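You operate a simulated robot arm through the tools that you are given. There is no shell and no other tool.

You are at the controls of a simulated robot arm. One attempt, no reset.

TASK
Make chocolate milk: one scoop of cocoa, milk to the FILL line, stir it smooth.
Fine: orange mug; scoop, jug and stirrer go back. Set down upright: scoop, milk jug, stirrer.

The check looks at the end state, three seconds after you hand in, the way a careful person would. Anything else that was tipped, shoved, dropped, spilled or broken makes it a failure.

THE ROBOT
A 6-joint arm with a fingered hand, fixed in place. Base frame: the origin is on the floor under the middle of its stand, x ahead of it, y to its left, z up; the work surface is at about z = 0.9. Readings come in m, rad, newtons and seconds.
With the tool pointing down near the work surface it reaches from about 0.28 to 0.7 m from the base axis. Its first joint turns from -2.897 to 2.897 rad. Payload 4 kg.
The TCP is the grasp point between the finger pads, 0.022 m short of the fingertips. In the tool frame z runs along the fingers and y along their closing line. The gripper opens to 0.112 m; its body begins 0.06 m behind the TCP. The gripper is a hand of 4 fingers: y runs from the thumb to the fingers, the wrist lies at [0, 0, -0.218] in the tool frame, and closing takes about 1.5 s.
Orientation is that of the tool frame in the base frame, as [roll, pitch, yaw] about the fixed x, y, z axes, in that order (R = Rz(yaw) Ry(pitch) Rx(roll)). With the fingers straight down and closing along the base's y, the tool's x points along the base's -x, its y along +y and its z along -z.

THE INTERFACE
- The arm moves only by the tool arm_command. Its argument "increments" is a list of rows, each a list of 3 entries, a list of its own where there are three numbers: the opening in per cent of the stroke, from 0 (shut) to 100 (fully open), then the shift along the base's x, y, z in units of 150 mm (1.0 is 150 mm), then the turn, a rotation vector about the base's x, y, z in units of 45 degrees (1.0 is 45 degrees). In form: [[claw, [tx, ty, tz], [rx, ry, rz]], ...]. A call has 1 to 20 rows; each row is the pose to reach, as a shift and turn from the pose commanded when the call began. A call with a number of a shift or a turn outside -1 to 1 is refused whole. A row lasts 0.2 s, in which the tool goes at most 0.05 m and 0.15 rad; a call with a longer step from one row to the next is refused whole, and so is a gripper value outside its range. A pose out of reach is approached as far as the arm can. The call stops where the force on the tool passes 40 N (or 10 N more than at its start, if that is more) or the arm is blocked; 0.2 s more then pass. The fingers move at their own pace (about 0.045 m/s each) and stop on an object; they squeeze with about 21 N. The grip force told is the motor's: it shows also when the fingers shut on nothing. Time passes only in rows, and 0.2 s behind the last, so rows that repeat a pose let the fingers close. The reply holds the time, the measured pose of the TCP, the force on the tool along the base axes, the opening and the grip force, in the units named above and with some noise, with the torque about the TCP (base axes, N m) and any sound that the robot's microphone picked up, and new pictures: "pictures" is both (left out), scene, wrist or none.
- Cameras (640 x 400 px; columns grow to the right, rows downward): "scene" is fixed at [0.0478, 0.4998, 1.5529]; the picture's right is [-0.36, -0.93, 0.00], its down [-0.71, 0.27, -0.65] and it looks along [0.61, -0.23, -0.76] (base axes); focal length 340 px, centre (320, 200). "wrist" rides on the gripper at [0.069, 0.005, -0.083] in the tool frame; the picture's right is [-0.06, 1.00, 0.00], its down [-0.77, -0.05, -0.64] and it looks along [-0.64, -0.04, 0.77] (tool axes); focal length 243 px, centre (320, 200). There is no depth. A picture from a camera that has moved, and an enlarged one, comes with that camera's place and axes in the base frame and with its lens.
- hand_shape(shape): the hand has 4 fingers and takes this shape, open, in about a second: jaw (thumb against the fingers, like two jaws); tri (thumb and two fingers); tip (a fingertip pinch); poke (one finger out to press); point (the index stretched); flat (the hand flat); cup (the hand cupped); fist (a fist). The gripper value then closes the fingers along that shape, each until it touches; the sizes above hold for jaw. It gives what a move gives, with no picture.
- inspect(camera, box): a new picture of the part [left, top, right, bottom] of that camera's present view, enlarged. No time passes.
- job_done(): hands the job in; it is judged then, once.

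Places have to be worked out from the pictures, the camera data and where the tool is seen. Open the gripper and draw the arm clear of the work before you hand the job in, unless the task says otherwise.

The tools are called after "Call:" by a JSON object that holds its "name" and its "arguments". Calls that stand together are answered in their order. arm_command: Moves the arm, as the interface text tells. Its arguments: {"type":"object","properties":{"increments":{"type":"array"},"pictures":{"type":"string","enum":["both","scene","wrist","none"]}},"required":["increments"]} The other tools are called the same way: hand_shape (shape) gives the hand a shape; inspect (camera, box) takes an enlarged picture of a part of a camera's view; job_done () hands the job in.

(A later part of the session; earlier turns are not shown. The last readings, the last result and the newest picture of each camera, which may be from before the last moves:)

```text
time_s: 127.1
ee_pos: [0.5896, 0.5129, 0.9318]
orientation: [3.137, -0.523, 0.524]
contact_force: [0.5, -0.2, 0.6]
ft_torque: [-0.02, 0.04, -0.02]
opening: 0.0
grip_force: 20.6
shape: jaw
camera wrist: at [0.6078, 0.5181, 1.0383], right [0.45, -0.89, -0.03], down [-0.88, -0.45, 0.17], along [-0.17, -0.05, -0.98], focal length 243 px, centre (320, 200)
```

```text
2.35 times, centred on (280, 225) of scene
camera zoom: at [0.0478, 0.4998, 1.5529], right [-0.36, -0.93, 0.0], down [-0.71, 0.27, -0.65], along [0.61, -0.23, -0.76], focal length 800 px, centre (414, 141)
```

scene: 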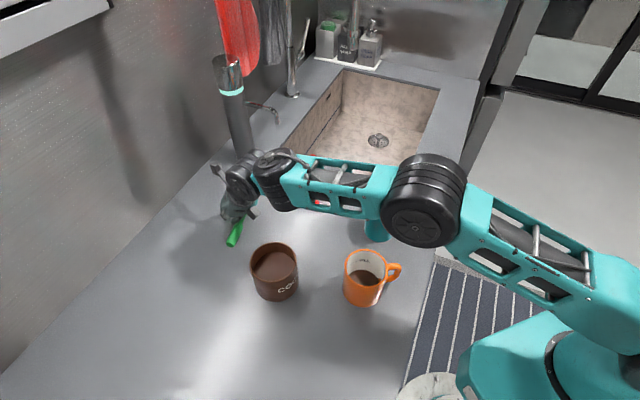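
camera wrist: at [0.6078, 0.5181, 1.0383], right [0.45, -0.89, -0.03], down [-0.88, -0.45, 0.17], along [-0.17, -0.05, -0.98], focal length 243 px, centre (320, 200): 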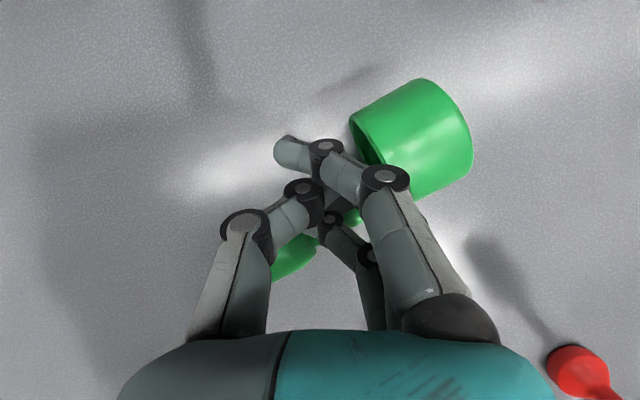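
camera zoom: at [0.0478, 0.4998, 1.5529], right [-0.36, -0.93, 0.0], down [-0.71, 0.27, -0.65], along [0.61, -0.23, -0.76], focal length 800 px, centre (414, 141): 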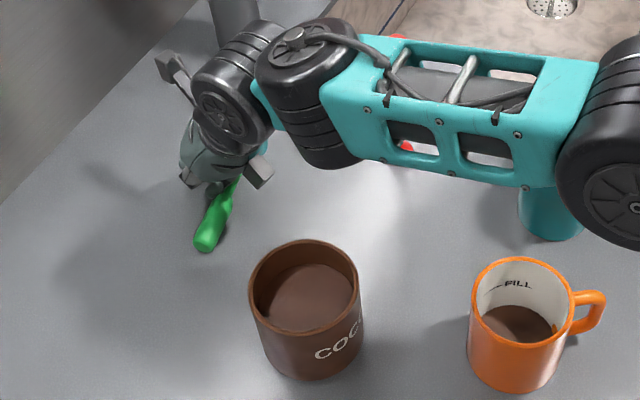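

Still hooked, with the wrist high and the forearm laterally clear of the stirrer. I pull 5.5 cm more towards the robot.

Call:
{"name": "arm_command", "arguments": {"increments": [[0, [-0.045, -0.026, 0], [0, 0, 0]], [0, [-0.09, -0.052, 0], [0, 0, 0]], [0, [-0.135, -0.078, 0], [0, 0, 0]], [0, [-0.18, -0.104, 0], [0, 0, 0]], [0, [-0.225, -0.13, 0], [0, 0, 0]], [0, [-0.27, -0.156, 0], [0, 0, 0]], [0, [-0.318, -0.184, 0], [0, 0, 0]], [0, [-0.318, -0.184, 0], [0, 0, 0]]], "pictures": "both"}}

```text
time_s: 128.9
ee_pos: [0.542, 0.4859, 0.9318]
orientation: [3.14, -0.522, 0.523]
contact_force: [-0.5, 0.0, 0.3]
ft_torque: [0.01, 0.01, 0.0]
opening: 0.0003
grip_force: 20.8
shape: jaw
camera wrist: at [0.5604, 0.4916, 1.0385], right [0.45, -0.89, -0.03], down [-0.88, -0.45, 0.17], along [-0.17, -0.05, -0.98], focal length 243 px, centre (320, 200)
```

scene: 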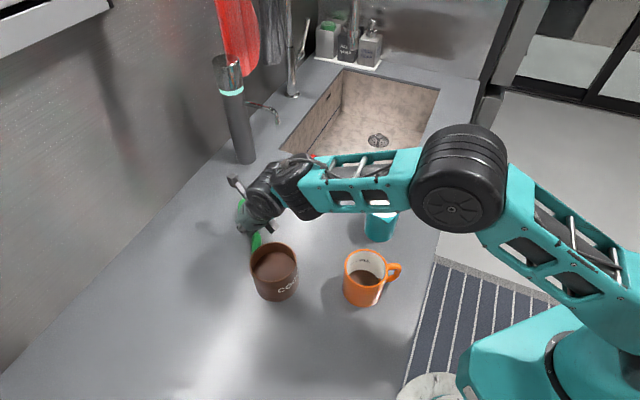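
wrist: 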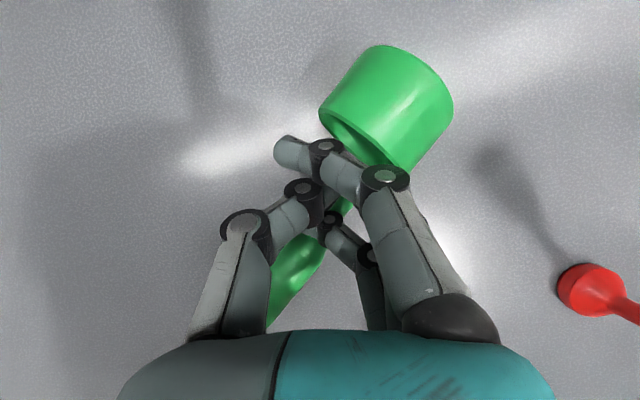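

The scoop's grip is now at about (0.493, 0.478), radius 0.69, within straight-down reach. I unload the hook forward slightly and lift straight up.

Call:
{"name": "arm_command", "arguments": {"increments": [[0, [0.035, 0.02, 0], [0, 0, 0]], [0, [0.06, 0.035, 0.02], [0, 0, 0]], [0, [0.06, 0.035, 0.1], [0, 0, 0]], [0, [0.06, 0.035, 0.25], [0, 0, 0]], [0, [0.04, 0.02, 0.45], [0, 0, 0]], [0, [0, 0, 0.7], [0, 0, 0]], [0, [-0.1, -0.1, 0.95], [0, 0, 0]]], "pictures": "both"}}

```text
time_s: 130.5
ee_pos: [0.5248, 0.4709, 1.0749]
orientation: [3.136, -0.522, 0.523]
contact_force: [-0.2, 0.5, -0.6]
ft_torque: [0.02, -0.04, -0.02]
opening: 0.0002
grip_force: 21.4
shape: jaw
camera wrist: at [0.5453, 0.475, 1.1802], right [0.45, -0.89, -0.03], down [-0.88, -0.45, 0.18], along [-0.17, -0.05, -0.98], focal length 243 px, centre (320, 200)
```

scene: 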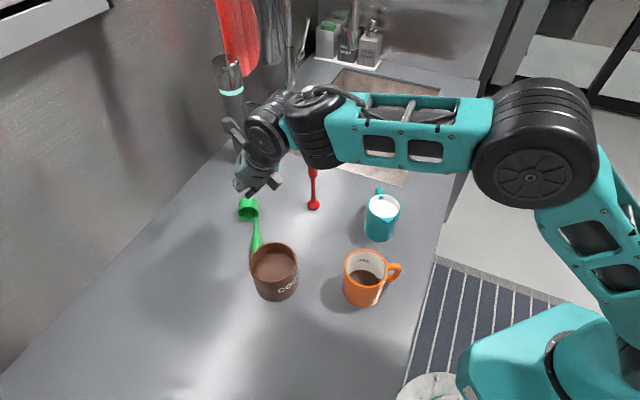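
wrist: 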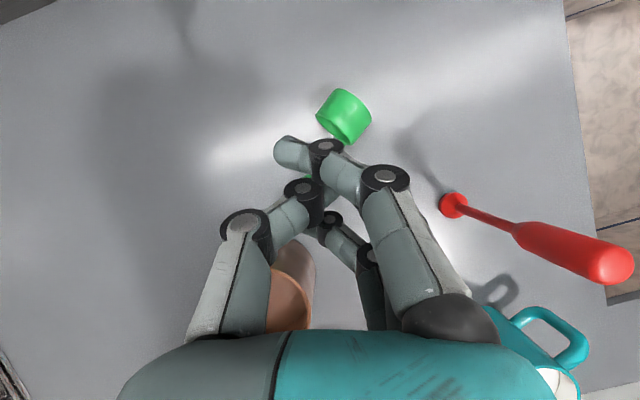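

Released cleanly. I zoom in on the scoop's present position next to the pot.

Call:
{"name": "inspect", "arguments": {"camera": "scene", "box": [220, 180, 310, 310]}}

```text
3.08 times, centred on (265, 245) of scene
camera zoom: at [0.0478, 0.4998, 1.5529], right [-0.36, -0.93, 0.0], down [-0.71, 0.27, -0.65], along [0.61, -0.23, -0.76], focal length 1046 px, centre (489, 62)
```

zoom: 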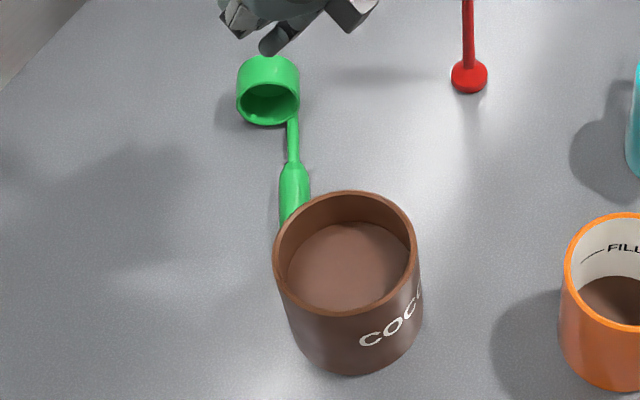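

The handle's end is only about 7 mm from the pot, not touching. I turn the hand to near straight-down with the fingers lined up across the handle (camera on the handle-end side), staying at z≈1.05.

Call:
{"name": "arm_command", "arguments": {"increments": [[50, [-0.02, 0, -0.02], [-0.059, -0.008, 0.16]], [50, [-0.04, 0, -0.04], [-0.118, -0.016, 0.32]], [50, [-0.06, 0.01, -0.06], [-0.177, -0.025, 0.48]], [50, [-0.08, 0.02, -0.08], [-0.235, -0.033, 0.641]], [50, [-0.1, 0.02, -0.1], [-0.294, -0.041, 0.801]], [50, [-0.12, 0.03, -0.12], [-0.353, -0.049, 0.961]]], "pictures": "none"}}

Call:
{"name": "arm_command", "arguments": {"increments": [[50, [-0.01, 0.01, -0.01], [-0.059, -0.008, 0.16]], [50, [-0.02, 0.01, -0.02], [-0.118, -0.016, 0.32]], [50, [-0.03, 0.01, -0.03], [-0.177, -0.025, 0.48]], [50, [-0.05, 0.02, -0.04], [-0.235, -0.033, 0.641]], [50, [-0.06, 0.02, -0.05], [-0.294, -0.041, 0.801]], [50, [-0.07, 0.02, -0.05], [-0.353, -0.049, 0.961]]], "pictures": "none"}}

Call:
{"name": "arm_command", "arguments": {"increments": [[50, [-0.01, 0.01, 0], [-0.059, -0.008, 0.16]], [50, [-0.02, 0.02, 0], [-0.118, -0.016, 0.32]], [50, [-0.03, 0.02, 0], [-0.177, -0.025, 0.48]], [50, [-0.04, 0.03, 0], [-0.235, -0.033, 0.641]], [50, [-0.05, 0.03, 0], [-0.294, -0.041, 0.801]], [50, [-0.055, 0.03, 0], [-0.353, -0.049, 0.961]], [50, [-0.055, 0.03, 0], [-0.353, -0.049, 0.961]]], "pictures": "both"}}

```text
time_s: 131.9
ee_pos: [0.5076, 0.4745, 1.0572]
orientation: [2.93, -0.325, 1.37]
contact_force: [0.3, -0.2, -0.7]
ft_torque: [0.0, 0.03, 0.01]
opening: 0.0559
grip_force: 0.2
shape: jaw
```

```text
time_s: 133.3
ee_pos: [0.4976, 0.4769, 1.0486]
orientation: [2.943, -0.05, 2.128]
contact_force: [0.2, -0.5, 0.6]
ft_torque: [-0.02, -0.01, -0.01]
opening: 0.0557
grip_force: 0.1
shape: jaw
```

```text
time_s: 134.9
ee_pos: [0.4561, 0.4844, 1.0416]
orientation: [3.137, 0.14, 2.895]
contact_force: [-0.5, -0.4, -0.4]
ft_torque: [0.01, 0.03, -0.01]
opening: 0.0558
grip_force: 0.1
shape: jaw
out of reach, approached as far as the arm can: row 4, 5, 6, 7
camera wrist: at [0.38, 0.5072, 1.1121], right [0.3, 0.95, 0.01], down [0.64, -0.21, 0.74], along [0.71, -0.22, -0.67], focal length 243 px, centre (320, 200)
```

scene: 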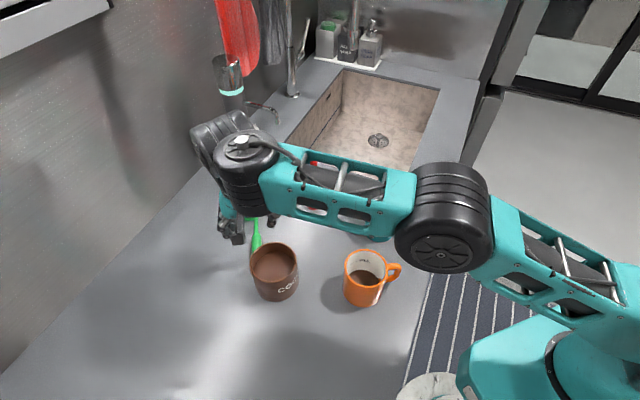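
wrist: 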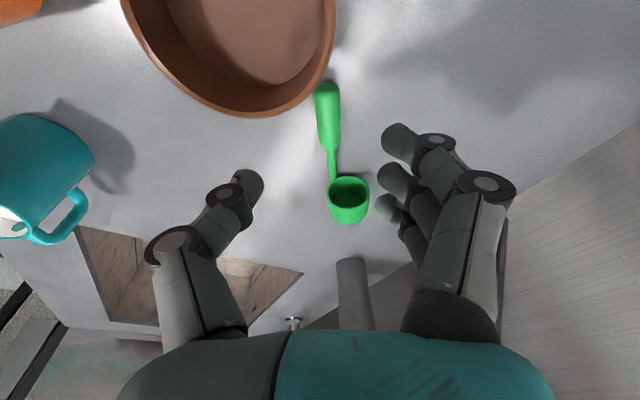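

The hand is oriented straight down across the handle; the wrist view gives the grip centre (0.4926, 0.482), handle axis azimuth 168.7°. I move outward while descending to just above the handle.

Call:
{"name": "arm_command", "arguments": {"increments": [[50, [0.04, -0.002, -0.1], [0, 0, 0]], [50, [0.079, -0.005, -0.21], [0, 0, 0]], [50, [0.12, -0.007, -0.31], [0, 0, 0]], [50, [0.159, -0.009, -0.41], [0, 0, 0]], [50, [0.2, -0.011, -0.5], [0, 0, 0]], [50, [0.231, -0.013, -0.577], [0, 0, 0]], [50, [0.231, -0.013, -0.62], [0, 0, 0]], [50, [0.231, -0.013, -0.62], [0, 0, 0]]], "pictures": "both"}}

Call:
{"name": "inspect", "arguments": {"camera": "wrist", "box": [200, 60, 460, 280]}}

```text
time_s: 136.7
ee_pos: [0.4914, 0.4835, 0.9466]
orientation: [3.137, 0.139, 2.895]
contact_force: [0.3, 0.7, -0.5]
ft_torque: [-0.04, 0.02, -0.02]
opening: 0.0559
grip_force: 0.0
shape: jaw
camera wrist: at [0.416, 0.5059, 1.0186], right [0.3, 0.95, 0.01], down [0.64, -0.21, 0.74], along [0.71, -0.22, -0.67], focal length 243 px, centre (320, 200)
```

scene: 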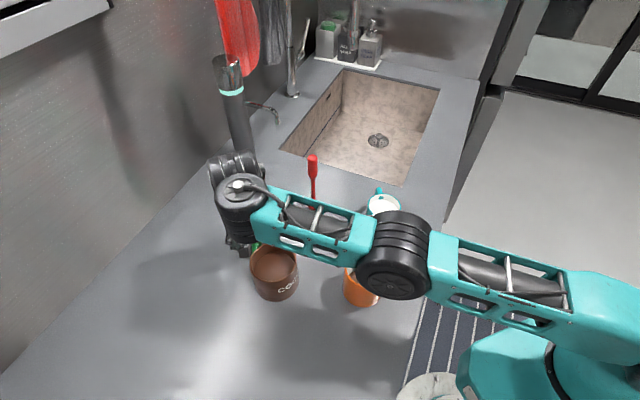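
wrist: 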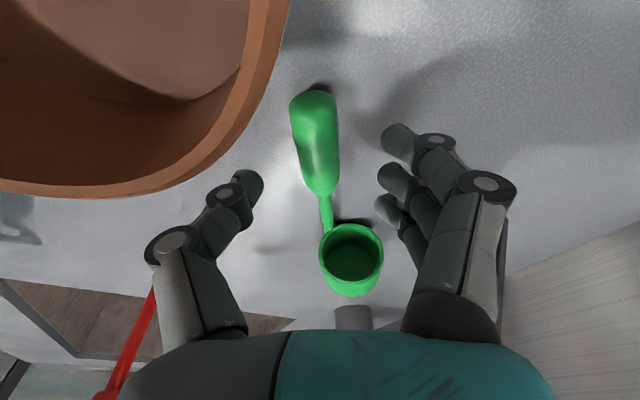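

```text
1.82 times, centred on (330, 170) of wrist
camera zoom: at [0.416, 0.5059, 1.0186], right [0.3, 0.95, 0.01], down [0.64, -0.21, 0.74], along [0.71, -0.22, -0.67], focal length 441 px, centre (302, 254)
```

zoom: 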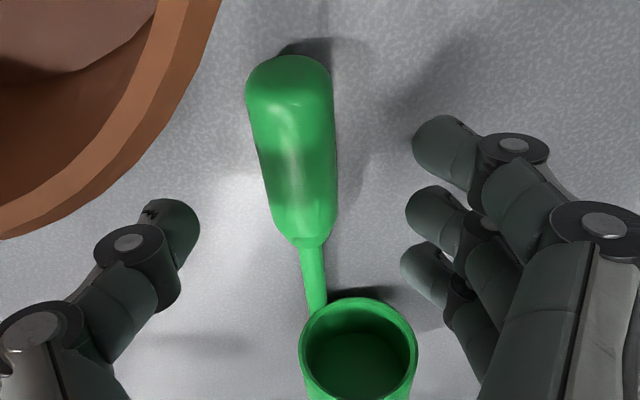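

The elbow is low near the mug in this stretched pose. I check the gap there before descending farther.

Call:
{"name": "inspect", "arguments": {"camera": "scene", "box": [310, 180, 450, 330]}}

```text
2.67 times, centred on (380, 255) of scene
camera zoom: at [0.0478, 0.4998, 1.5529], right [-0.36, -0.93, 0.0], down [-0.71, 0.27, -0.65], along [0.61, -0.23, -0.76], focal length 907 px, centre (160, 53)
```

zoom: 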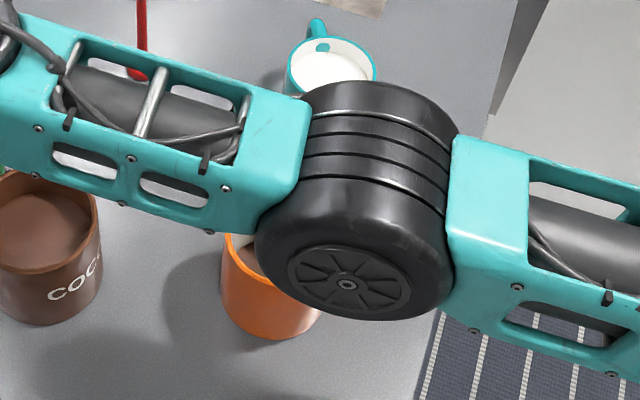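

There is clear space between elbow and mug. The handle is centred between thumb and fingers; I descend the last 2 cm around it.

Call:
{"name": "arm_command", "arguments": {"increments": [[50, [-0.002, -0.003, -0.05], [0, 0, 0]], [50, [-0.005, -0.006, -0.1], [0, 0, 0]], [50, [-0.005, -0.006, -0.145], [0, 0, 0]], [50, [-0.005, -0.006, -0.145], [0, 0, 0]]], "pictures": "wrist"}}

Call:
{"name": "inspect", "arguments": {"camera": "wrist", "box": [200, 60, 460, 280]}}

```text
time_s: 137.7
ee_pos: [0.4925, 0.4824, 0.9243]
orientation: [3.135, 0.139, 2.894]
contact_force: [0.8, -0.4, 3.8]
ft_torque: [0.15, 0.04, 0.02]
opening: 0.0556
grip_force: 0.0
shape: jaw
camera wrist: at [0.4158, 0.5052, 0.9971], right [0.31, 0.95, 0.01], down [0.64, -0.21, 0.74], along [0.71, -0.22, -0.67], focal length 243 px, centre (320, 200)
```

wrist: 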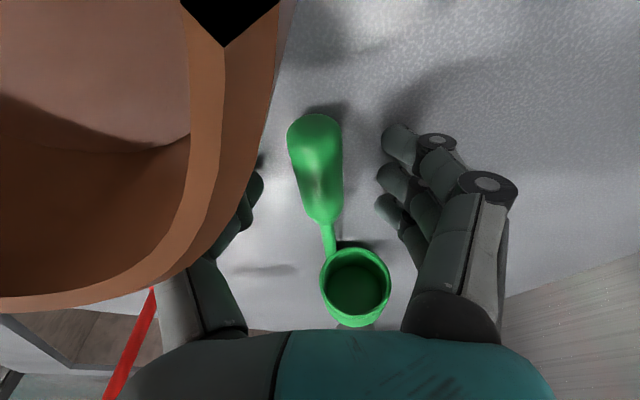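

```text
1.82 times, centred on (330, 170) of wrist
camera zoom: at [0.4158, 0.5052, 0.9971], right [0.31, 0.95, 0.01], down [0.64, -0.21, 0.74], along [0.71, -0.22, -0.67], focal length 441 px, centre (302, 254)
```

zoom: 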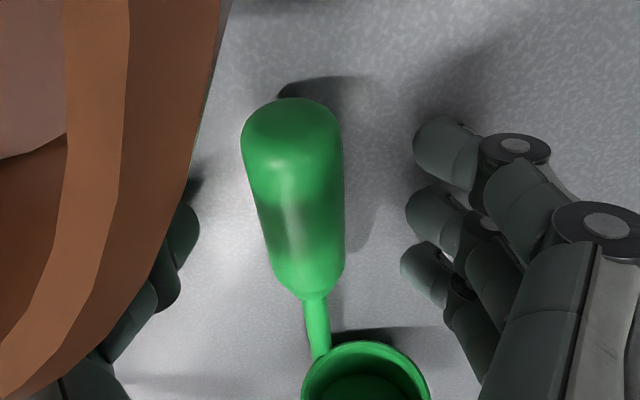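

Light fingertip contact with the counter (3.8 N), with the handle nicely between thumb and fingers. I raise 1.5 mm and close on the grip.

Call:
{"name": "arm_command", "arguments": {"increments": [[42, [0, 0, 0.01], [0, 0, 0]], [34, [0, 0, 0.01], [0, 0, 0]], [28, [0, 0, 0.01], [0, 0, 0]], [22, [0, 0, 0.01], [0, 0, 0]], [16, [0, 0, 0.01], [0, 0, 0]], [10, [0, 0, 0.01], [0, 0, 0]], [8, [0, 0, 0.01], [0, 0, 0]], [8, [0, 0, 0.01], [0, 0, 0]]], "pictures": "wrist"}}

Call:
{"name": "inspect", "arguments": {"camera": "wrist", "box": [200, 60, 460, 280]}}

```text
time_s: 139.5
ee_pos: [0.4921, 0.4816, 0.9267]
orientation: [3.137, 0.139, 2.892]
contact_force: [0.1, 1.2, -0.5]
ft_torque: [0.03, 0.03, 0.01]
opening: 0.016
grip_force: 21.4
shape: jaw
camera wrist: at [0.4154, 0.5048, 0.9984], right [0.3, 0.95, 0.01], down [0.64, -0.21, 0.74], along [0.71, -0.22, -0.67], focal length 243 px, centre (320, 200)
```

wrist: 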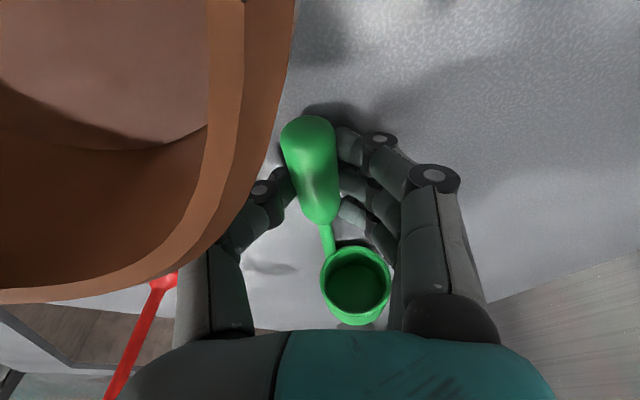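

```text
1.82 times, centred on (330, 170) of wrist
camera zoom: at [0.4154, 0.5048, 0.9984], right [0.3, 0.95, 0.01], down [0.64, -0.21, 0.74], along [0.71, -0.22, -0.67], focal length 441 px, centre (302, 254)
```

zoom: 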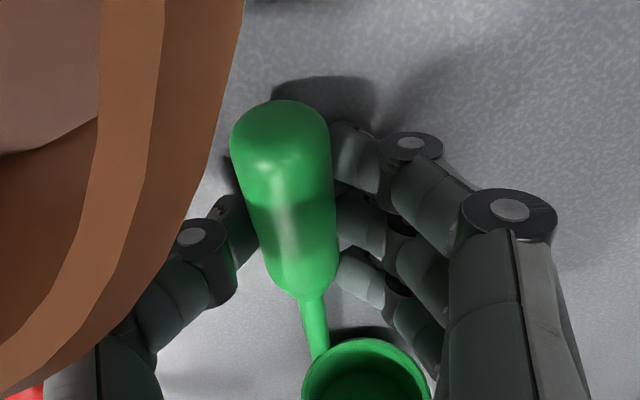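

Good grip (opening 16 mm, 21 N). I lift gently, moving towards -y away from the pot as the height increases, slower than before.

Call:
{"name": "arm_command", "arguments": {"increments": [[5, [0, 0, 0.03], [0, 0, 0]], [3, [0, 0, 0.07], [0, 0, 0]], [3, [0, 0, 0.12], [0, 0, 0]], [3, [0, -0.04, 0.17], [0, 0, 0]], [3, [0.005, -0.09, 0.22], [0, 0, 0]], [3, [0.01, -0.14, 0.28], [0, 0, 0]], [3, [0.01, -0.2, 0.34], [0, 0, 0]], [3, [0.01, -0.26, 0.4], [0, 0, 0]], [3, [0.01, -0.32, 0.46], [0, 0, 0]], [3, [0.01, -0.38, 0.52], [0, 0, 0]], [3, [0.01, -0.38, 0.52], [0, 0, 0]]], "pictures": "both"}}

Call:
{"name": "inspect", "arguments": {"camera": "wrist", "box": [200, 60, 460, 280]}}

```text
time_s: 141.9
ee_pos: [0.4924, 0.4235, 1.0047]
orientation: [3.137, 0.141, 2.894]
contact_force: [-0.4, -0.4, -0.2]
ft_torque: [0.02, 0.03, -0.01]
opening: 0.0159
grip_force: 20.9
shape: jaw
camera wrist: at [0.416, 0.4471, 1.0764], right [0.3, 0.95, 0.01], down [0.64, -0.21, 0.74], along [0.71, -0.22, -0.67], focal length 243 px, centre (320, 200)
```

scene: 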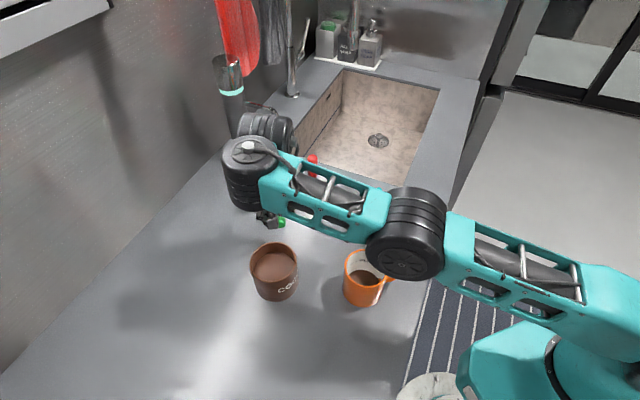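
wrist: 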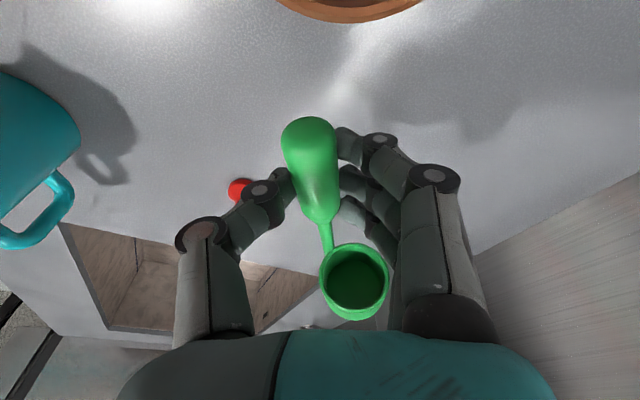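

```text
1.82 times, centred on (330, 170) of wrist
camera zoom: at [0.416, 0.4471, 1.0764], right [0.3, 0.95, 0.01], down [0.64, -0.21, 0.74], along [0.71, -0.22, -0.67], focal length 441 px, centre (302, 254)
```

zoom: 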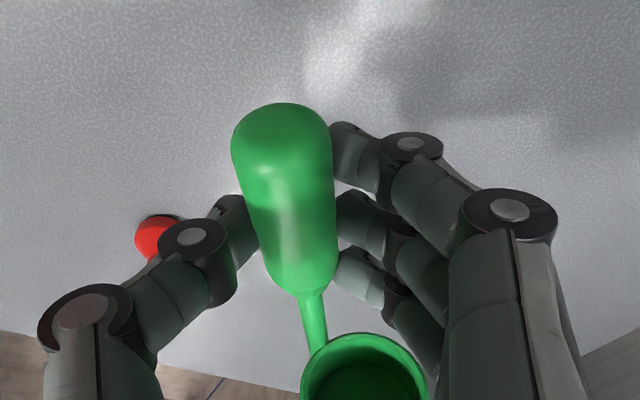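

The scoop is held well, lying across the fingers. I carry it to open space at about (0.43, 0.405, 1.10), away from the stirrer, with gentle steps.

Call:
{"name": "arm_command", "arguments": {"increments": [[3, [-0.04, -0.01, 0.06], [0, 0, 0]], [3, [-0.09, -0.03, 0.14], [0, 0, 0]], [3, [-0.15, -0.05, 0.22], [0, 0, 0]], [3, [-0.21, -0.07, 0.31], [0, 0, 0]], [3, [-0.28, -0.09, 0.4], [0, 0, 0]], [3, [-0.34, -0.11, 0.5], [0, 0, 0]], [3, [-0.4, -0.12, 0.58], [0, 0, 0]], [3, [-0.42, -0.125, 0.64], [0, 0, 0]], [3, [-0.42, -0.125, 0.64], [0, 0, 0]]], "pictures": "scene"}}

```text
time_s: 143.9
ee_pos: [0.4341, 0.4125, 1.1067]
orientation: [3.14, 0.139, 2.893]
contact_force: [-0.3, -0.6, -0.7]
ft_torque: [0.0, 0.04, 0.02]
opening: 0.0157
grip_force: 21.6
shape: jaw
out of reach, approached as far as the arm can: row 3, 4, 5, 6, 7, 8, 9
```

scene: 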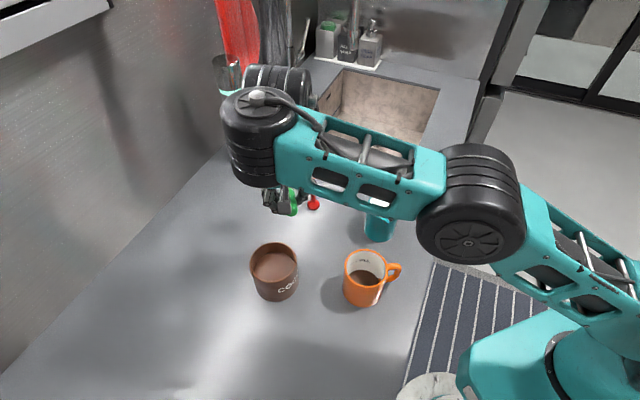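

At a good spot. Now I yaw -74° with the tool still pointing down so the handle points to +y, gently, moving slightly inward.

Call:
{"name": "arm_command", "arguments": {"increments": [[3, [-0.02, -0.02, 0], [0, 0, -0.103]], [3, [-0.04, -0.04, 0], [0, 0, -0.206]], [3, [-0.06, -0.06, 0], [0, 0, -0.308]], [3, [-0.08, -0.08, 0], [0, 0, -0.411]], [3, [-0.1, -0.1, 0], [0, 0, -0.514]], [3, [-0.1, -0.12, 0], [0, 0, -0.617]], [3, [-0.1, -0.13, 0], [0, 0, -0.719]], [3, [-0.1, -0.13, 0], [0, 0, -0.822]]], "pictures": "none"}}

Call:
{"name": "arm_command", "arguments": {"increments": [[3, [0, 0, 0], [0, 0, -0.103]], [3, [0, 0, 0], [0, 0, -0.206]], [3, [0, 0, 0], [0, 0, -0.308]], [3, [0, 0, 0], [0, 0, -0.411]], [3, [0, 0, 0], [0, 0, -0.514]], [3, [0, 0, 0], [0, 0, -0.617]], [3, [0, 0, 0], [0, 0, -0.719]], [3, [0, 0, 0], [0, 0, -0.822]], [3, [0, 0, 0], [0, 0, -0.822]]], "pictures": "both"}}

```text
time_s: 145.7
ee_pos: [0.4194, 0.3926, 1.106]
orientation: [3.139, 0.141, 2.246]
contact_force: [0.1, 0.4, -1.3]
ft_torque: [0.04, 0.03, 0.02]
opening: 0.0158
grip_force: 20.8
shape: jaw
out of reach, approached as far as the arm can: row 5
```

```text
time_s: 147.7
ee_pos: [0.4124, 0.3911, 1.1009]
orientation: [3.137, 0.139, 1.601]
contact_force: [-0.4, 0.1, -0.5]
ft_torque: [0.02, 0.0, 0.02]
opening: 0.0159
grip_force: 21.0
shape: jaw
out of reach, approached as far as the arm can: row 5, 6, 7, 8, 9
camera wrist: at [0.4142, 0.4704, 1.1739], right [1.0, -0.03, 0.01], down [-0.03, -0.67, 0.74], along [-0.01, -0.74, -0.67], focal length 243 px, centre (320, 200)
```

scene: 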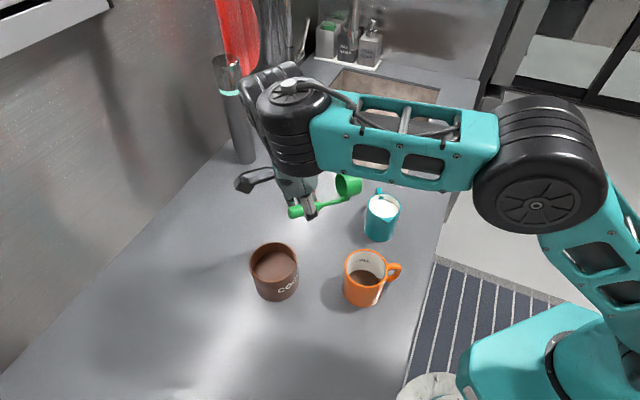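
wrist: 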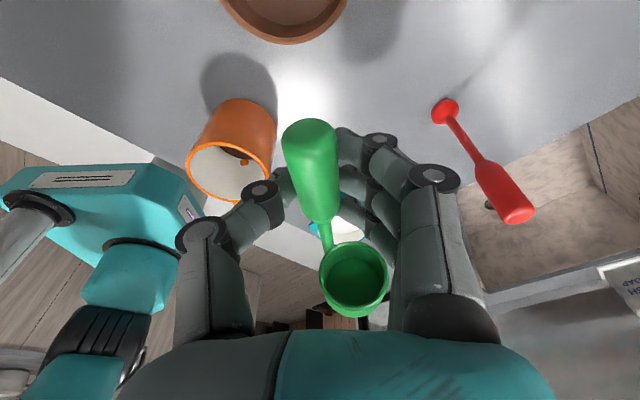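

The scoop is horizontal with its handle towards +y. I now pitch it up to vertical in two gentle 45° turns.

Call:
{"name": "arm_command", "arguments": {"increments": [[3, [0, 0, 0], [0.125, 0.01, 0]], [3, [0, 0, 0], [0.249, 0.02, 0]], [3, [0, 0, 0], [0.374, 0.029, 0]], [3, [0, 0, 0], [0.499, 0.039, 0]], [3, [0, 0, 0], [0.623, 0.049, 0]], [3, [0, 0, 0.02], [0.748, 0.059, 0]], [3, [0, 0, 0.04], [0.872, 0.068, 0]], [3, [0, 0, 0.06], [0.997, 0.078, 0]]], "pictures": "none"}}

Call:
{"name": "arm_command", "arguments": {"increments": [[3, [0, 0, 0.02], [0.125, 0.01, 0]], [3, [0, 0, 0.04], [0.249, 0.02, 0]], [3, [0, 0, 0.06], [0.374, 0.029, 0]], [3, [0, 0, 0.08], [0.499, 0.039, 0]], [3, [0, 0, 0.1], [0.623, 0.049, 0]], [3, [0, 0, 0.12], [0.748, 0.059, 0]], [3, [0, 0, 0.14], [0.872, 0.068, 0]], [3, [0, 0, 0.16], [0.997, 0.078, 0]], [3, [0, 0, 0.16], [0.997, 0.078, 0]]], "pictures": "both"}}

```text
time_s: 149.5
ee_pos: [0.412, 0.3916, 1.1124]
orientation: [-3.105, -0.647, 1.592]
contact_force: [-0.2, 0.5, -1.0]
ft_torque: [0.0, -0.02, 0.02]
opening: 0.0159
grip_force: 20.9
shape: jaw
out of reach, approached as far as the arm can: row 1
```

```text
time_s: 151.5
ee_pos: [0.4118, 0.39, 1.1358]
orientation: [-2.824, -1.426, 1.332]
contact_force: [-0.1, -0.4, -0.7]
ft_torque: [-0.02, 0.03, 0.03]
opening: 0.0157
grip_force: 21.1
shape: jaw
camera wrist: at [0.4265, 0.318, 1.2152], right [0.99, 0.06, -0.11], down [-0.02, -0.74, -0.67], along [-0.12, 0.66, -0.74], focal length 243 px, centre (320, 200)
```

scene: 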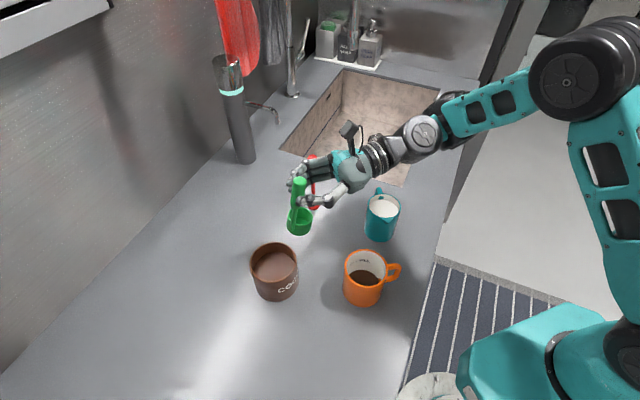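
wrist: 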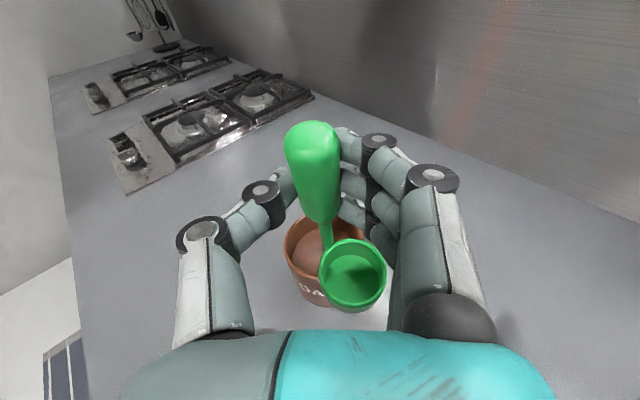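

The scoop is upright again, its cup now on the hand side of the handle. I zoom to check how vertical it is.

Call:
{"name": "inspect", "arguments": {"camera": "scene", "box": [260, 150, 350, 250]}}

Call:
{"name": "inspect", "arguments": {"camera": "wrist", "box": [220, 100, 460, 330]}}

```text
4.00 times, centred on (305, 200) of scene
camera zoom: at [0.0478, 0.4998, 1.5529], right [-0.36, -0.93, 0.0], down [-0.71, 0.27, -0.65], along [0.61, -0.23, -0.76], focal length 1360 px, centre (380, 200)
```

zoom: 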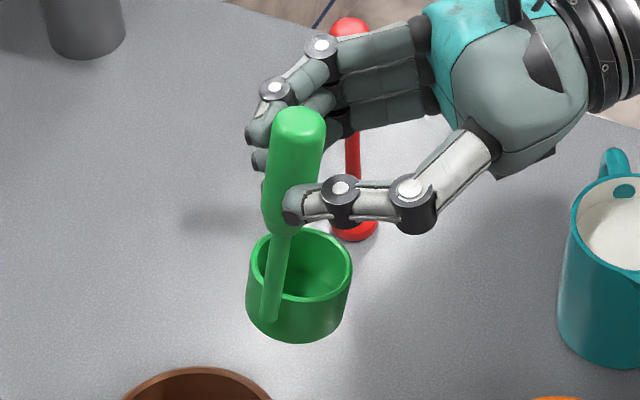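

```text
1.74 times, centred on (340, 215) of wrist
camera zoom: at [0.4265, 0.318, 1.2152], right [0.99, 0.06, -0.11], down [-0.02, -0.74, -0.67], along [-0.12, 0.66, -0.74], focal length 422 px, centre (285, 174)
```

zoom: 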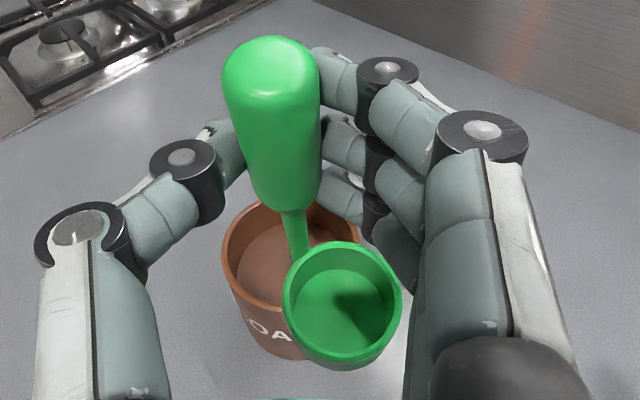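

Triangulation shows the handle leaning about 8° towards -y. I correct by rotating -8.4° about x, then re-measure.

Call:
{"name": "arm_command", "arguments": {"increments": [[3, [0, 0, 0], [-0.06, -0.003, 0]], [3, [0, 0, 0], [-0.12, -0.006, 0]], [3, [0, 0, 0], [-0.187, -0.01, 0]], [3, [0, 0, 0], [-0.187, -0.01, 0]]], "pictures": "none"}}

Call:
{"name": "inspect", "arguments": {"camera": "scene", "box": [260, 150, 350, 250]}}

Call:
{"name": "inspect", "arguments": {"camera": "wrist", "box": [220, 100, 460, 330]}}

```text
time_s: 152.5
ee_pos: [0.4125, 0.3919, 1.1354]
orientation: [-2.974, -1.277, 1.48]
contact_force: [0.2, -0.1, -0.1]
ft_torque: [0.03, 0.02, -0.02]
opening: 0.0155
grip_force: 21.1
shape: jaw
```

```text
4.00 times, centred on (305, 200) of scene
camera zoom: at [0.0478, 0.4998, 1.5529], right [-0.36, -0.93, 0.0], down [-0.71, 0.27, -0.65], along [0.61, -0.23, -0.76], focal length 1360 px, centre (380, 200)
```

zoom: 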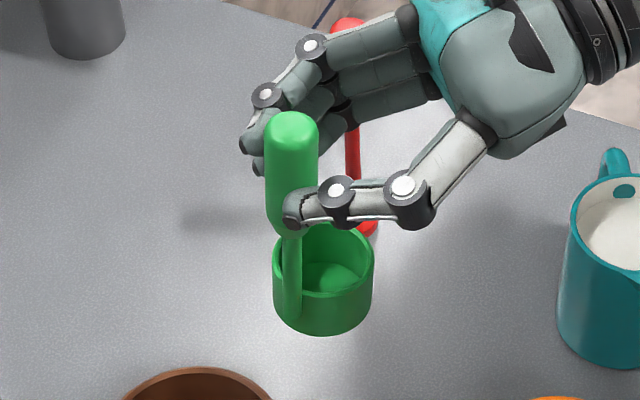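

```text
1.74 times, centred on (340, 215) of wrist
camera zoom: at [0.426, 0.331, 1.2242], right [0.99, 0.05, -0.11], down [-0.02, -0.84, -0.55], along [-0.12, 0.55, -0.83], focal length 422 px, centre (285, 174)
```

zoom: 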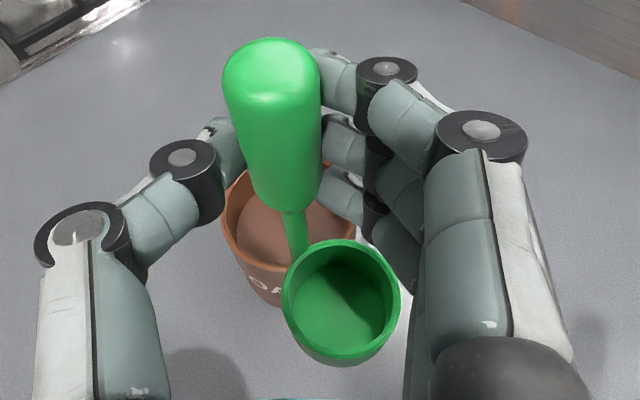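

Still about 3° off; I correct that, then carry the scoop directly over its original spot (cup target (0.4715, 0.383)) at a low height.

Call:
{"name": "arm_command", "arguments": {"increments": [[3, [0.03, 0, 0], [-0.033, -0.002, 0]], [3, [0.08, 0.004, -0.03], [-0.067, -0.004, 0]], [3, [0.14, 0.008, -0.1], [-0.067, -0.004, 0]], [3, [0.2, 0.012, -0.2], [-0.067, -0.004, 0]], [3, [0.25, 0.016, -0.3], [-0.067, -0.004, 0]], [3, [0.297, 0.017, -0.4], [-0.067, -0.004, 0]], [3, [0.297, 0.017, -0.5], [-0.067, -0.004, 0]], [3, [0.297, 0.017, -0.6], [-0.067, -0.004, 0]], [3, [0.297, 0.017, -0.66], [-0.067, -0.004, 0]], [3, [0.297, 0.017, -0.66], [-0.067, -0.004, 0]]], "pictures": "both"}}

Call:
{"name": "inspect", "arguments": {"camera": "scene", "box": [270, 140, 350, 260]}}

Call:
{"name": "inspect", "arguments": {"camera": "wrist", "box": [220, 100, 460, 330]}}

```text
time_s: 154.7
ee_pos: [0.4572, 0.3929, 1.0356]
orientation: [-2.998, -1.228, 1.499]
contact_force: [0.0, -0.8, -0.9]
ft_torque: [-0.01, 0.02, -0.02]
opening: 0.0157
grip_force: 21.2
shape: jaw
camera wrist: at [0.4696, 0.3381, 1.1287], right [0.99, 0.04, -0.11], down [-0.02, -0.86, -0.51], along [-0.12, 0.5, -0.86], focal length 243 px, centre (320, 200)
```

scene: 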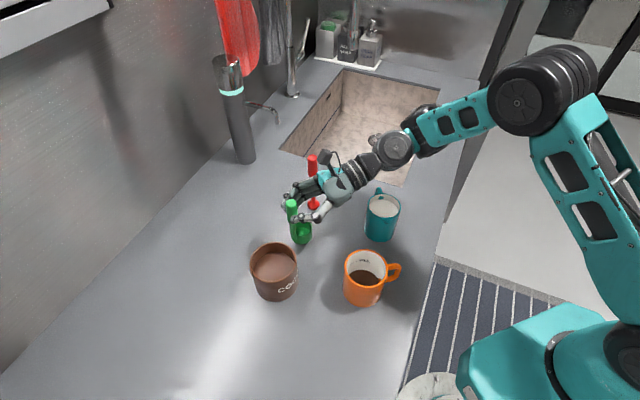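
wrist: 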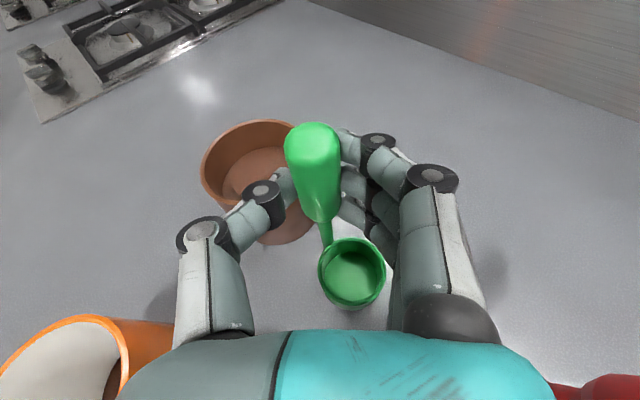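

```text
3.33 times, centred on (310, 200) of scene
camera zoom: at [0.0478, 0.4998, 1.5529], right [-0.36, -0.93, 0.0], down [-0.71, 0.27, -0.65], along [0.61, -0.23, -0.76], focal length 1134 px, centre (353, 200)
```

zoom: 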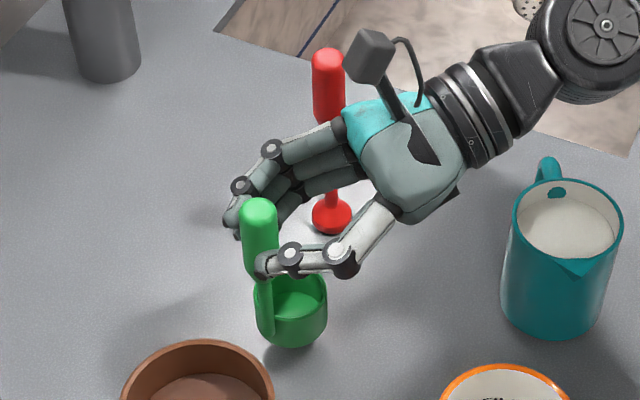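

```text
1.74 times, centred on (340, 215) of wrist
camera zoom: at [0.4696, 0.3381, 1.1287], right [0.99, 0.04, -0.11], down [-0.02, -0.86, -0.51], along [-0.12, 0.5, -0.86], focal length 422 px, centre (285, 174)
```

zoom: 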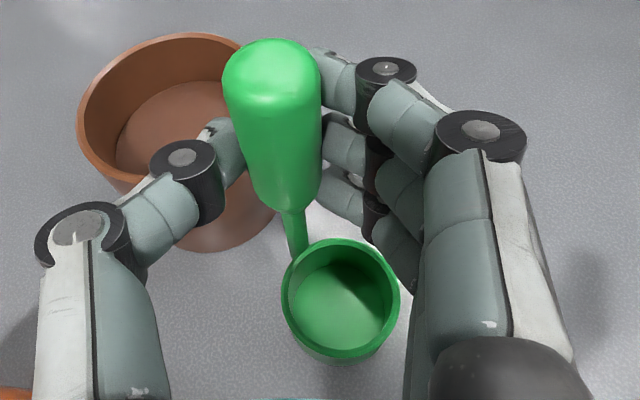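

Alignment is excellent: the cup is within a millimetre or two of its original image position and the handle is vertical. I lower slowly until contact.

Call:
{"name": "arm_command", "arguments": {"increments": [[3, [0, 0, -0.03], [0, 0, 0]], [3, [0, 0, -0.055], [0, 0, 0]], [3, [0, 0, -0.08], [0, 0, 0]], [3, [0, 0, -0.1], [0, 0, 0]], [3, [0, 0, -0.115], [0, 0, 0]]], "pictures": "none"}}

Call:
{"name": "inspect", "arguments": {"camera": "scene", "box": [270, 140, 350, 260]}}

```text
time_s: 155.9
ee_pos: [0.4563, 0.3949, 1.0191]
orientation: [-2.998, -1.229, 1.498]
contact_force: [0.2, -1.2, -1.1]
ft_torque: [-0.02, -0.02, -0.02]
opening: 0.0155
grip_force: 21.2
shape: jaw
```

```text
3.33 times, centred on (310, 200) of scene
camera zoom: at [0.0478, 0.4998, 1.5529], right [-0.36, -0.93, 0.0], down [-0.71, 0.27, -0.65], along [0.61, -0.23, -0.76], focal length 1134 px, centre (353, 200)
```

zoom: 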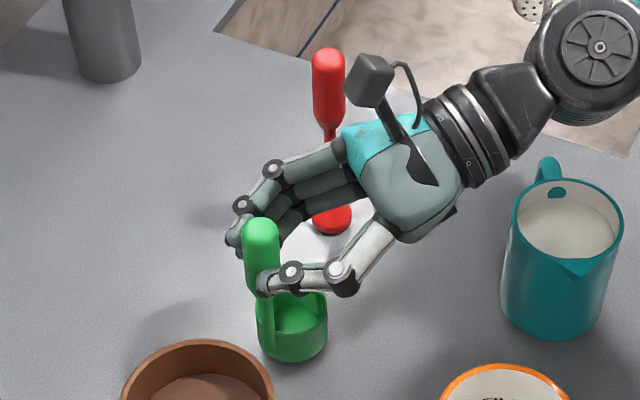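

About 3–4 mm to go by the picture. I keep lowering in 1.5–2 mm steps.

Call:
{"name": "arm_command", "arguments": {"increments": [[3, [0, 0, -0.012], [0, 0, 0]], [3, [0, 0, -0.022], [0, 0, 0]], [3, [0, 0, -0.03], [0, 0, 0]]], "pictures": "none"}}

Call:
{"name": "inspect", "arguments": {"camera": "scene", "box": [285, 190, 325, 260]}}

```text
time_s: 156.7
ee_pos: [0.4565, 0.393, 1.0142]
orientation: [-2.998, -1.228, 1.501]
contact_force: [-0.9, 0.5, -0.2]
ft_torque: [-0.03, -0.03, -0.04]
opening: 0.0155
grip_force: 21.3
shape: jaw
```

```text
5.71 times, centred on (305, 225) of scene
camera zoom: at [0.0478, 0.4998, 1.5529], right [-0.36, -0.93, 0.0], down [-0.71, 0.27, -0.65], along [0.61, -0.23, -0.76], focal length 1943 px, centre (406, 57)
```

zoom: 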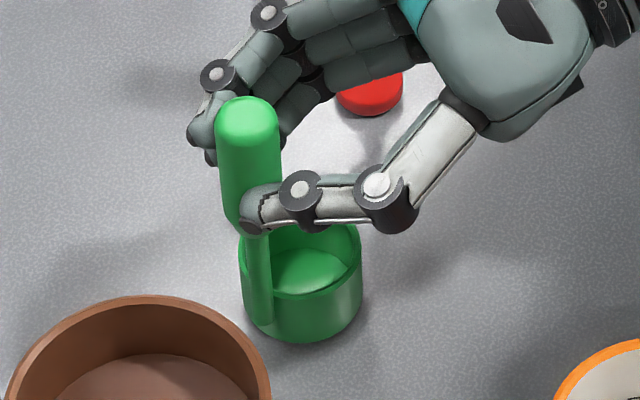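

Still no clear contact force. I lower a few more millimetres in 1 mm steps.

Call:
{"name": "arm_command", "arguments": {"increments": [[3, [0, 0, -0.008], [0, 0, 0]], [3, [0, 0, -0.016], [0, 0, 0]], [3, [0, 0, -0.016], [0, 0, 0]]], "pictures": "none"}}

Call:
{"name": "arm_command", "arguments": {"increments": [[3, [0, 0, -0.008], [0, 0, 0]], [3, [0, 0, -0.014], [0, 0, 0]], [3, [0, 0, -0.014], [0, 0, 0]]], "pictures": "none"}}

Call:
{"name": "inspect", "arguments": {"camera": "scene", "box": [285, 190, 325, 260]}}

```text
time_s: 157.5
ee_pos: [0.4567, 0.3939, 1.0123]
orientation: [-2.999, -1.228, 1.501]
contact_force: [-0.4, 0.5, 0.4]
ft_torque: [0.01, -0.01, 0.02]
opening: 0.0155
grip_force: 20.8
shape: jaw
```

```text
time_s: 158.3
ee_pos: [0.4564, 0.3932, 1.01]
orientation: [-3.0, -1.229, 1.503]
contact_force: [-2.1, 1.3, 7.3]
ft_torque: [0.03, -0.08, 0.0]
opening: 0.0155
grip_force: 20.7
shape: jaw
```

```text
5.71 times, centred on (305, 225) of scene
camera zoom: at [0.0478, 0.4998, 1.5529], right [-0.36, -0.93, 0.0], down [-0.71, 0.27, -0.65], along [0.61, -0.23, -0.76], focal length 1943 px, centre (406, 57)
```

zoom: 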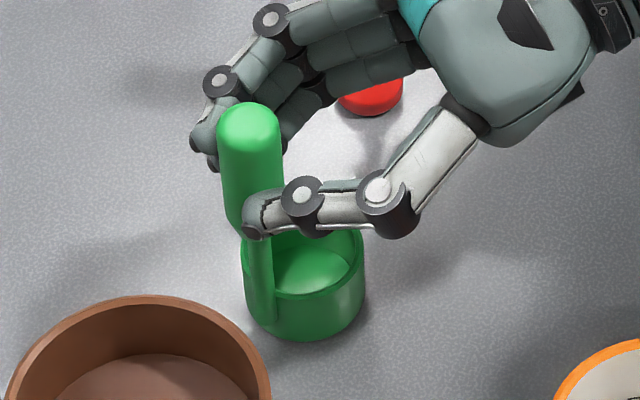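

Contact: 7.3 N upward. I relax 0.5 mm and open the fingers slowly.

Call:
{"name": "arm_command", "arguments": {"increments": [[3, [0, 0, 0.004], [0, 0, 0]], [10, [0, 0, 0.004], [0, 0, 0]], [14, [0, 0, 0.004], [0, 0, 0]], [18, [0, 0, 0.004], [0, 0, 0]], [22, [0, 0, 0.004], [0, 0, 0]], [28, [0, 0, 0.004], [0, 0, 0]], [34, [0, 0, 0.004], [0, 0, 0]], [40, [0, 0, 0.004], [0, 0, 0]], [44, [0, 0, 0.004], [0, 0, 0]], [44, [0, 0, 0.004], [0, 0, 0]]], "pictures": "both"}}

Call:
{"name": "inspect", "arguments": {"camera": "scene", "box": [270, 140, 350, 260]}}

Call:
{"name": "inspect", "arguments": {"camera": "wrist", "box": [200, 100, 460, 330]}}

```text
time_s: 160.5
ee_pos: [0.4564, 0.3925, 1.0106]
orientation: [-2.997, -1.229, 1.501]
contact_force: [0.1, -0.2, -0.4]
ft_torque: [0.03, -0.01, 0.04]
opening: 0.0486
grip_force: 0.1
shape: jaw
camera wrist: at [0.4697, 0.3379, 1.103], right [0.99, 0.04, -0.11], down [-0.02, -0.86, -0.51], along [-0.11, 0.5, -0.86], focal length 243 px, centre (320, 200)
```

scene: 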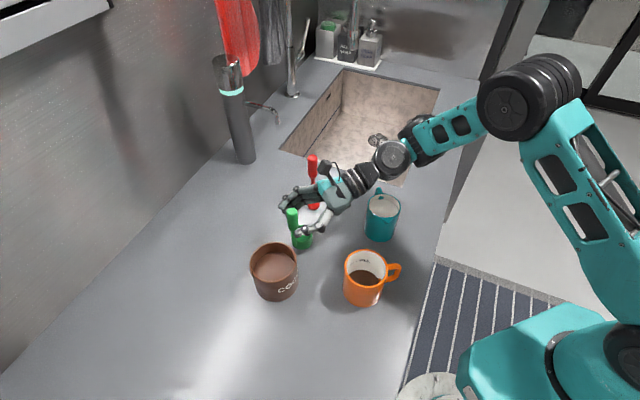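
wrist: 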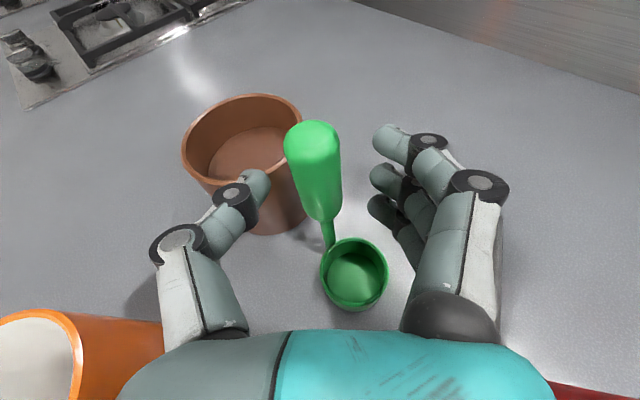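

```text
3.33 times, centred on (310, 200) of scene
camera zoom: at [0.0478, 0.4998, 1.5529], right [-0.36, -0.93, 0.0], down [-0.71, 0.27, -0.65], along [0.61, -0.23, -0.76], focal length 1134 px, centre (353, 200)
```

zoom: 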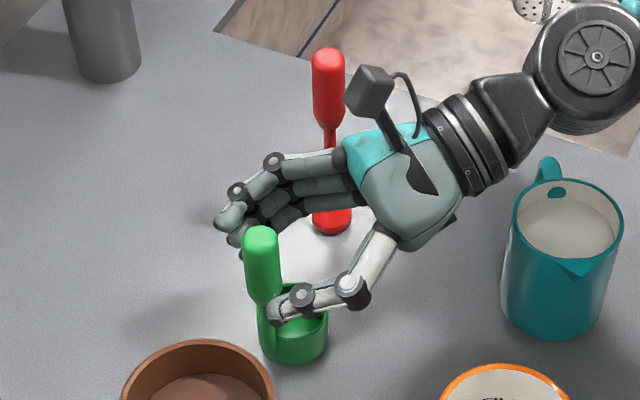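

```text
1.74 times, centred on (330, 215) of wrist
camera zoom: at [0.4697, 0.3379, 1.103], right [0.99, 0.04, -0.11], down [-0.02, -0.86, -0.51], along [-0.11, 0.5, -0.86], focal length 422 px, centre (303, 174)
```

zoom: 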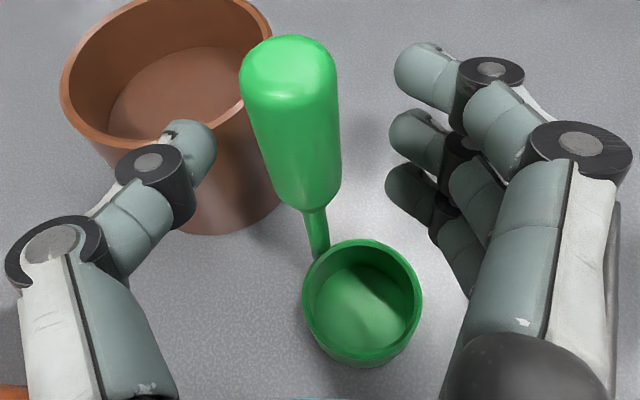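

The scoop stands upright in its original place. I back out along the tool axis and then rise.

Call:
{"name": "arm_command", "arguments": {"increments": [[46, [0.01, -0.12, 0.045], [0, 0, 0]], [46, [0.02, -0.24, 0.09], [0, 0, 0]], [46, [0.03, -0.36, 0.15], [0, 0, 0]], [46, [0.04, -0.48, 0.25], [0, 0, 0]], [46, [0.04, -0.55, 0.4], [0, 0, 0]], [46, [0.04, -0.58, 0.6], [0, 0, 0]], [46, [0.04, -0.58, 0.8], [0, 0, 0]], [46, [0.04, -0.58, 1.0], [0, 0, 0]]], "pictures": "both"}}

Call:
{"name": "inspect", "arguments": {"camera": "scene", "box": [230, 140, 430, 320]}}

```text
time_s: 162.3
ee_pos: [0.4616, 0.3052, 1.16]
orientation: [-2.996, -1.228, 1.496]
contact_force: [-0.8, 0.8, -0.4]
ft_torque: [0.0, -0.01, 0.01]
opening: 0.0509
grip_force: 0.1
shape: jaw
camera wrist: at [0.4753, 0.2506, 1.2515], right [0.99, 0.04, -0.11], down [-0.02, -0.86, -0.5], along [-0.12, 0.5, -0.86], focal length 243 px, centre (320, 200)
```

scene: 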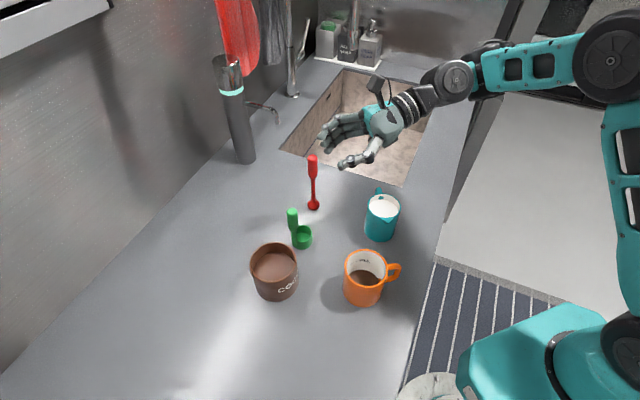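
wrist: 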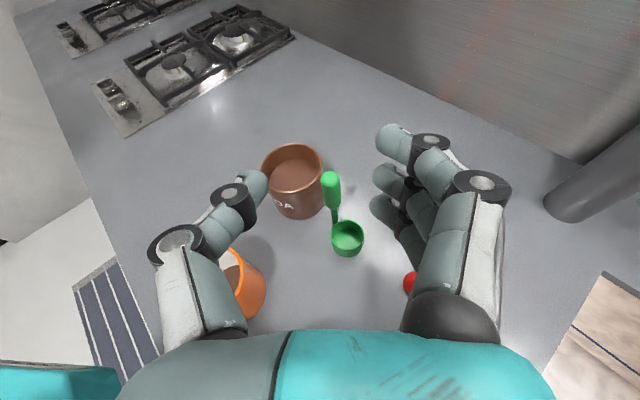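

```text
2.22 times, centred on (330, 230) of scene
camera zoom: at [0.0478, 0.4998, 1.5529], right [-0.36, -0.93, 0.0], down [-0.71, 0.27, -0.65], along [0.61, -0.23, -0.76], focal length 756 px, centre (298, 133)
```

zoom: 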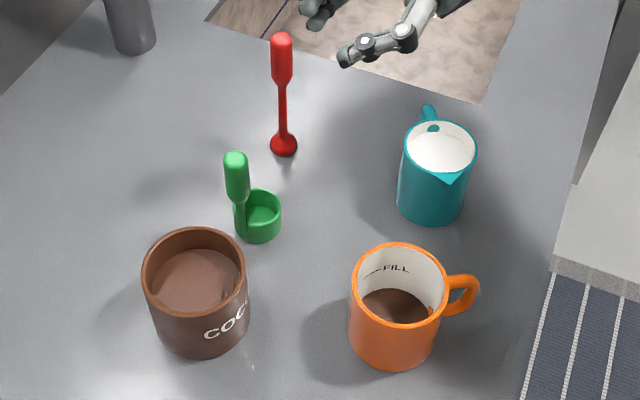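

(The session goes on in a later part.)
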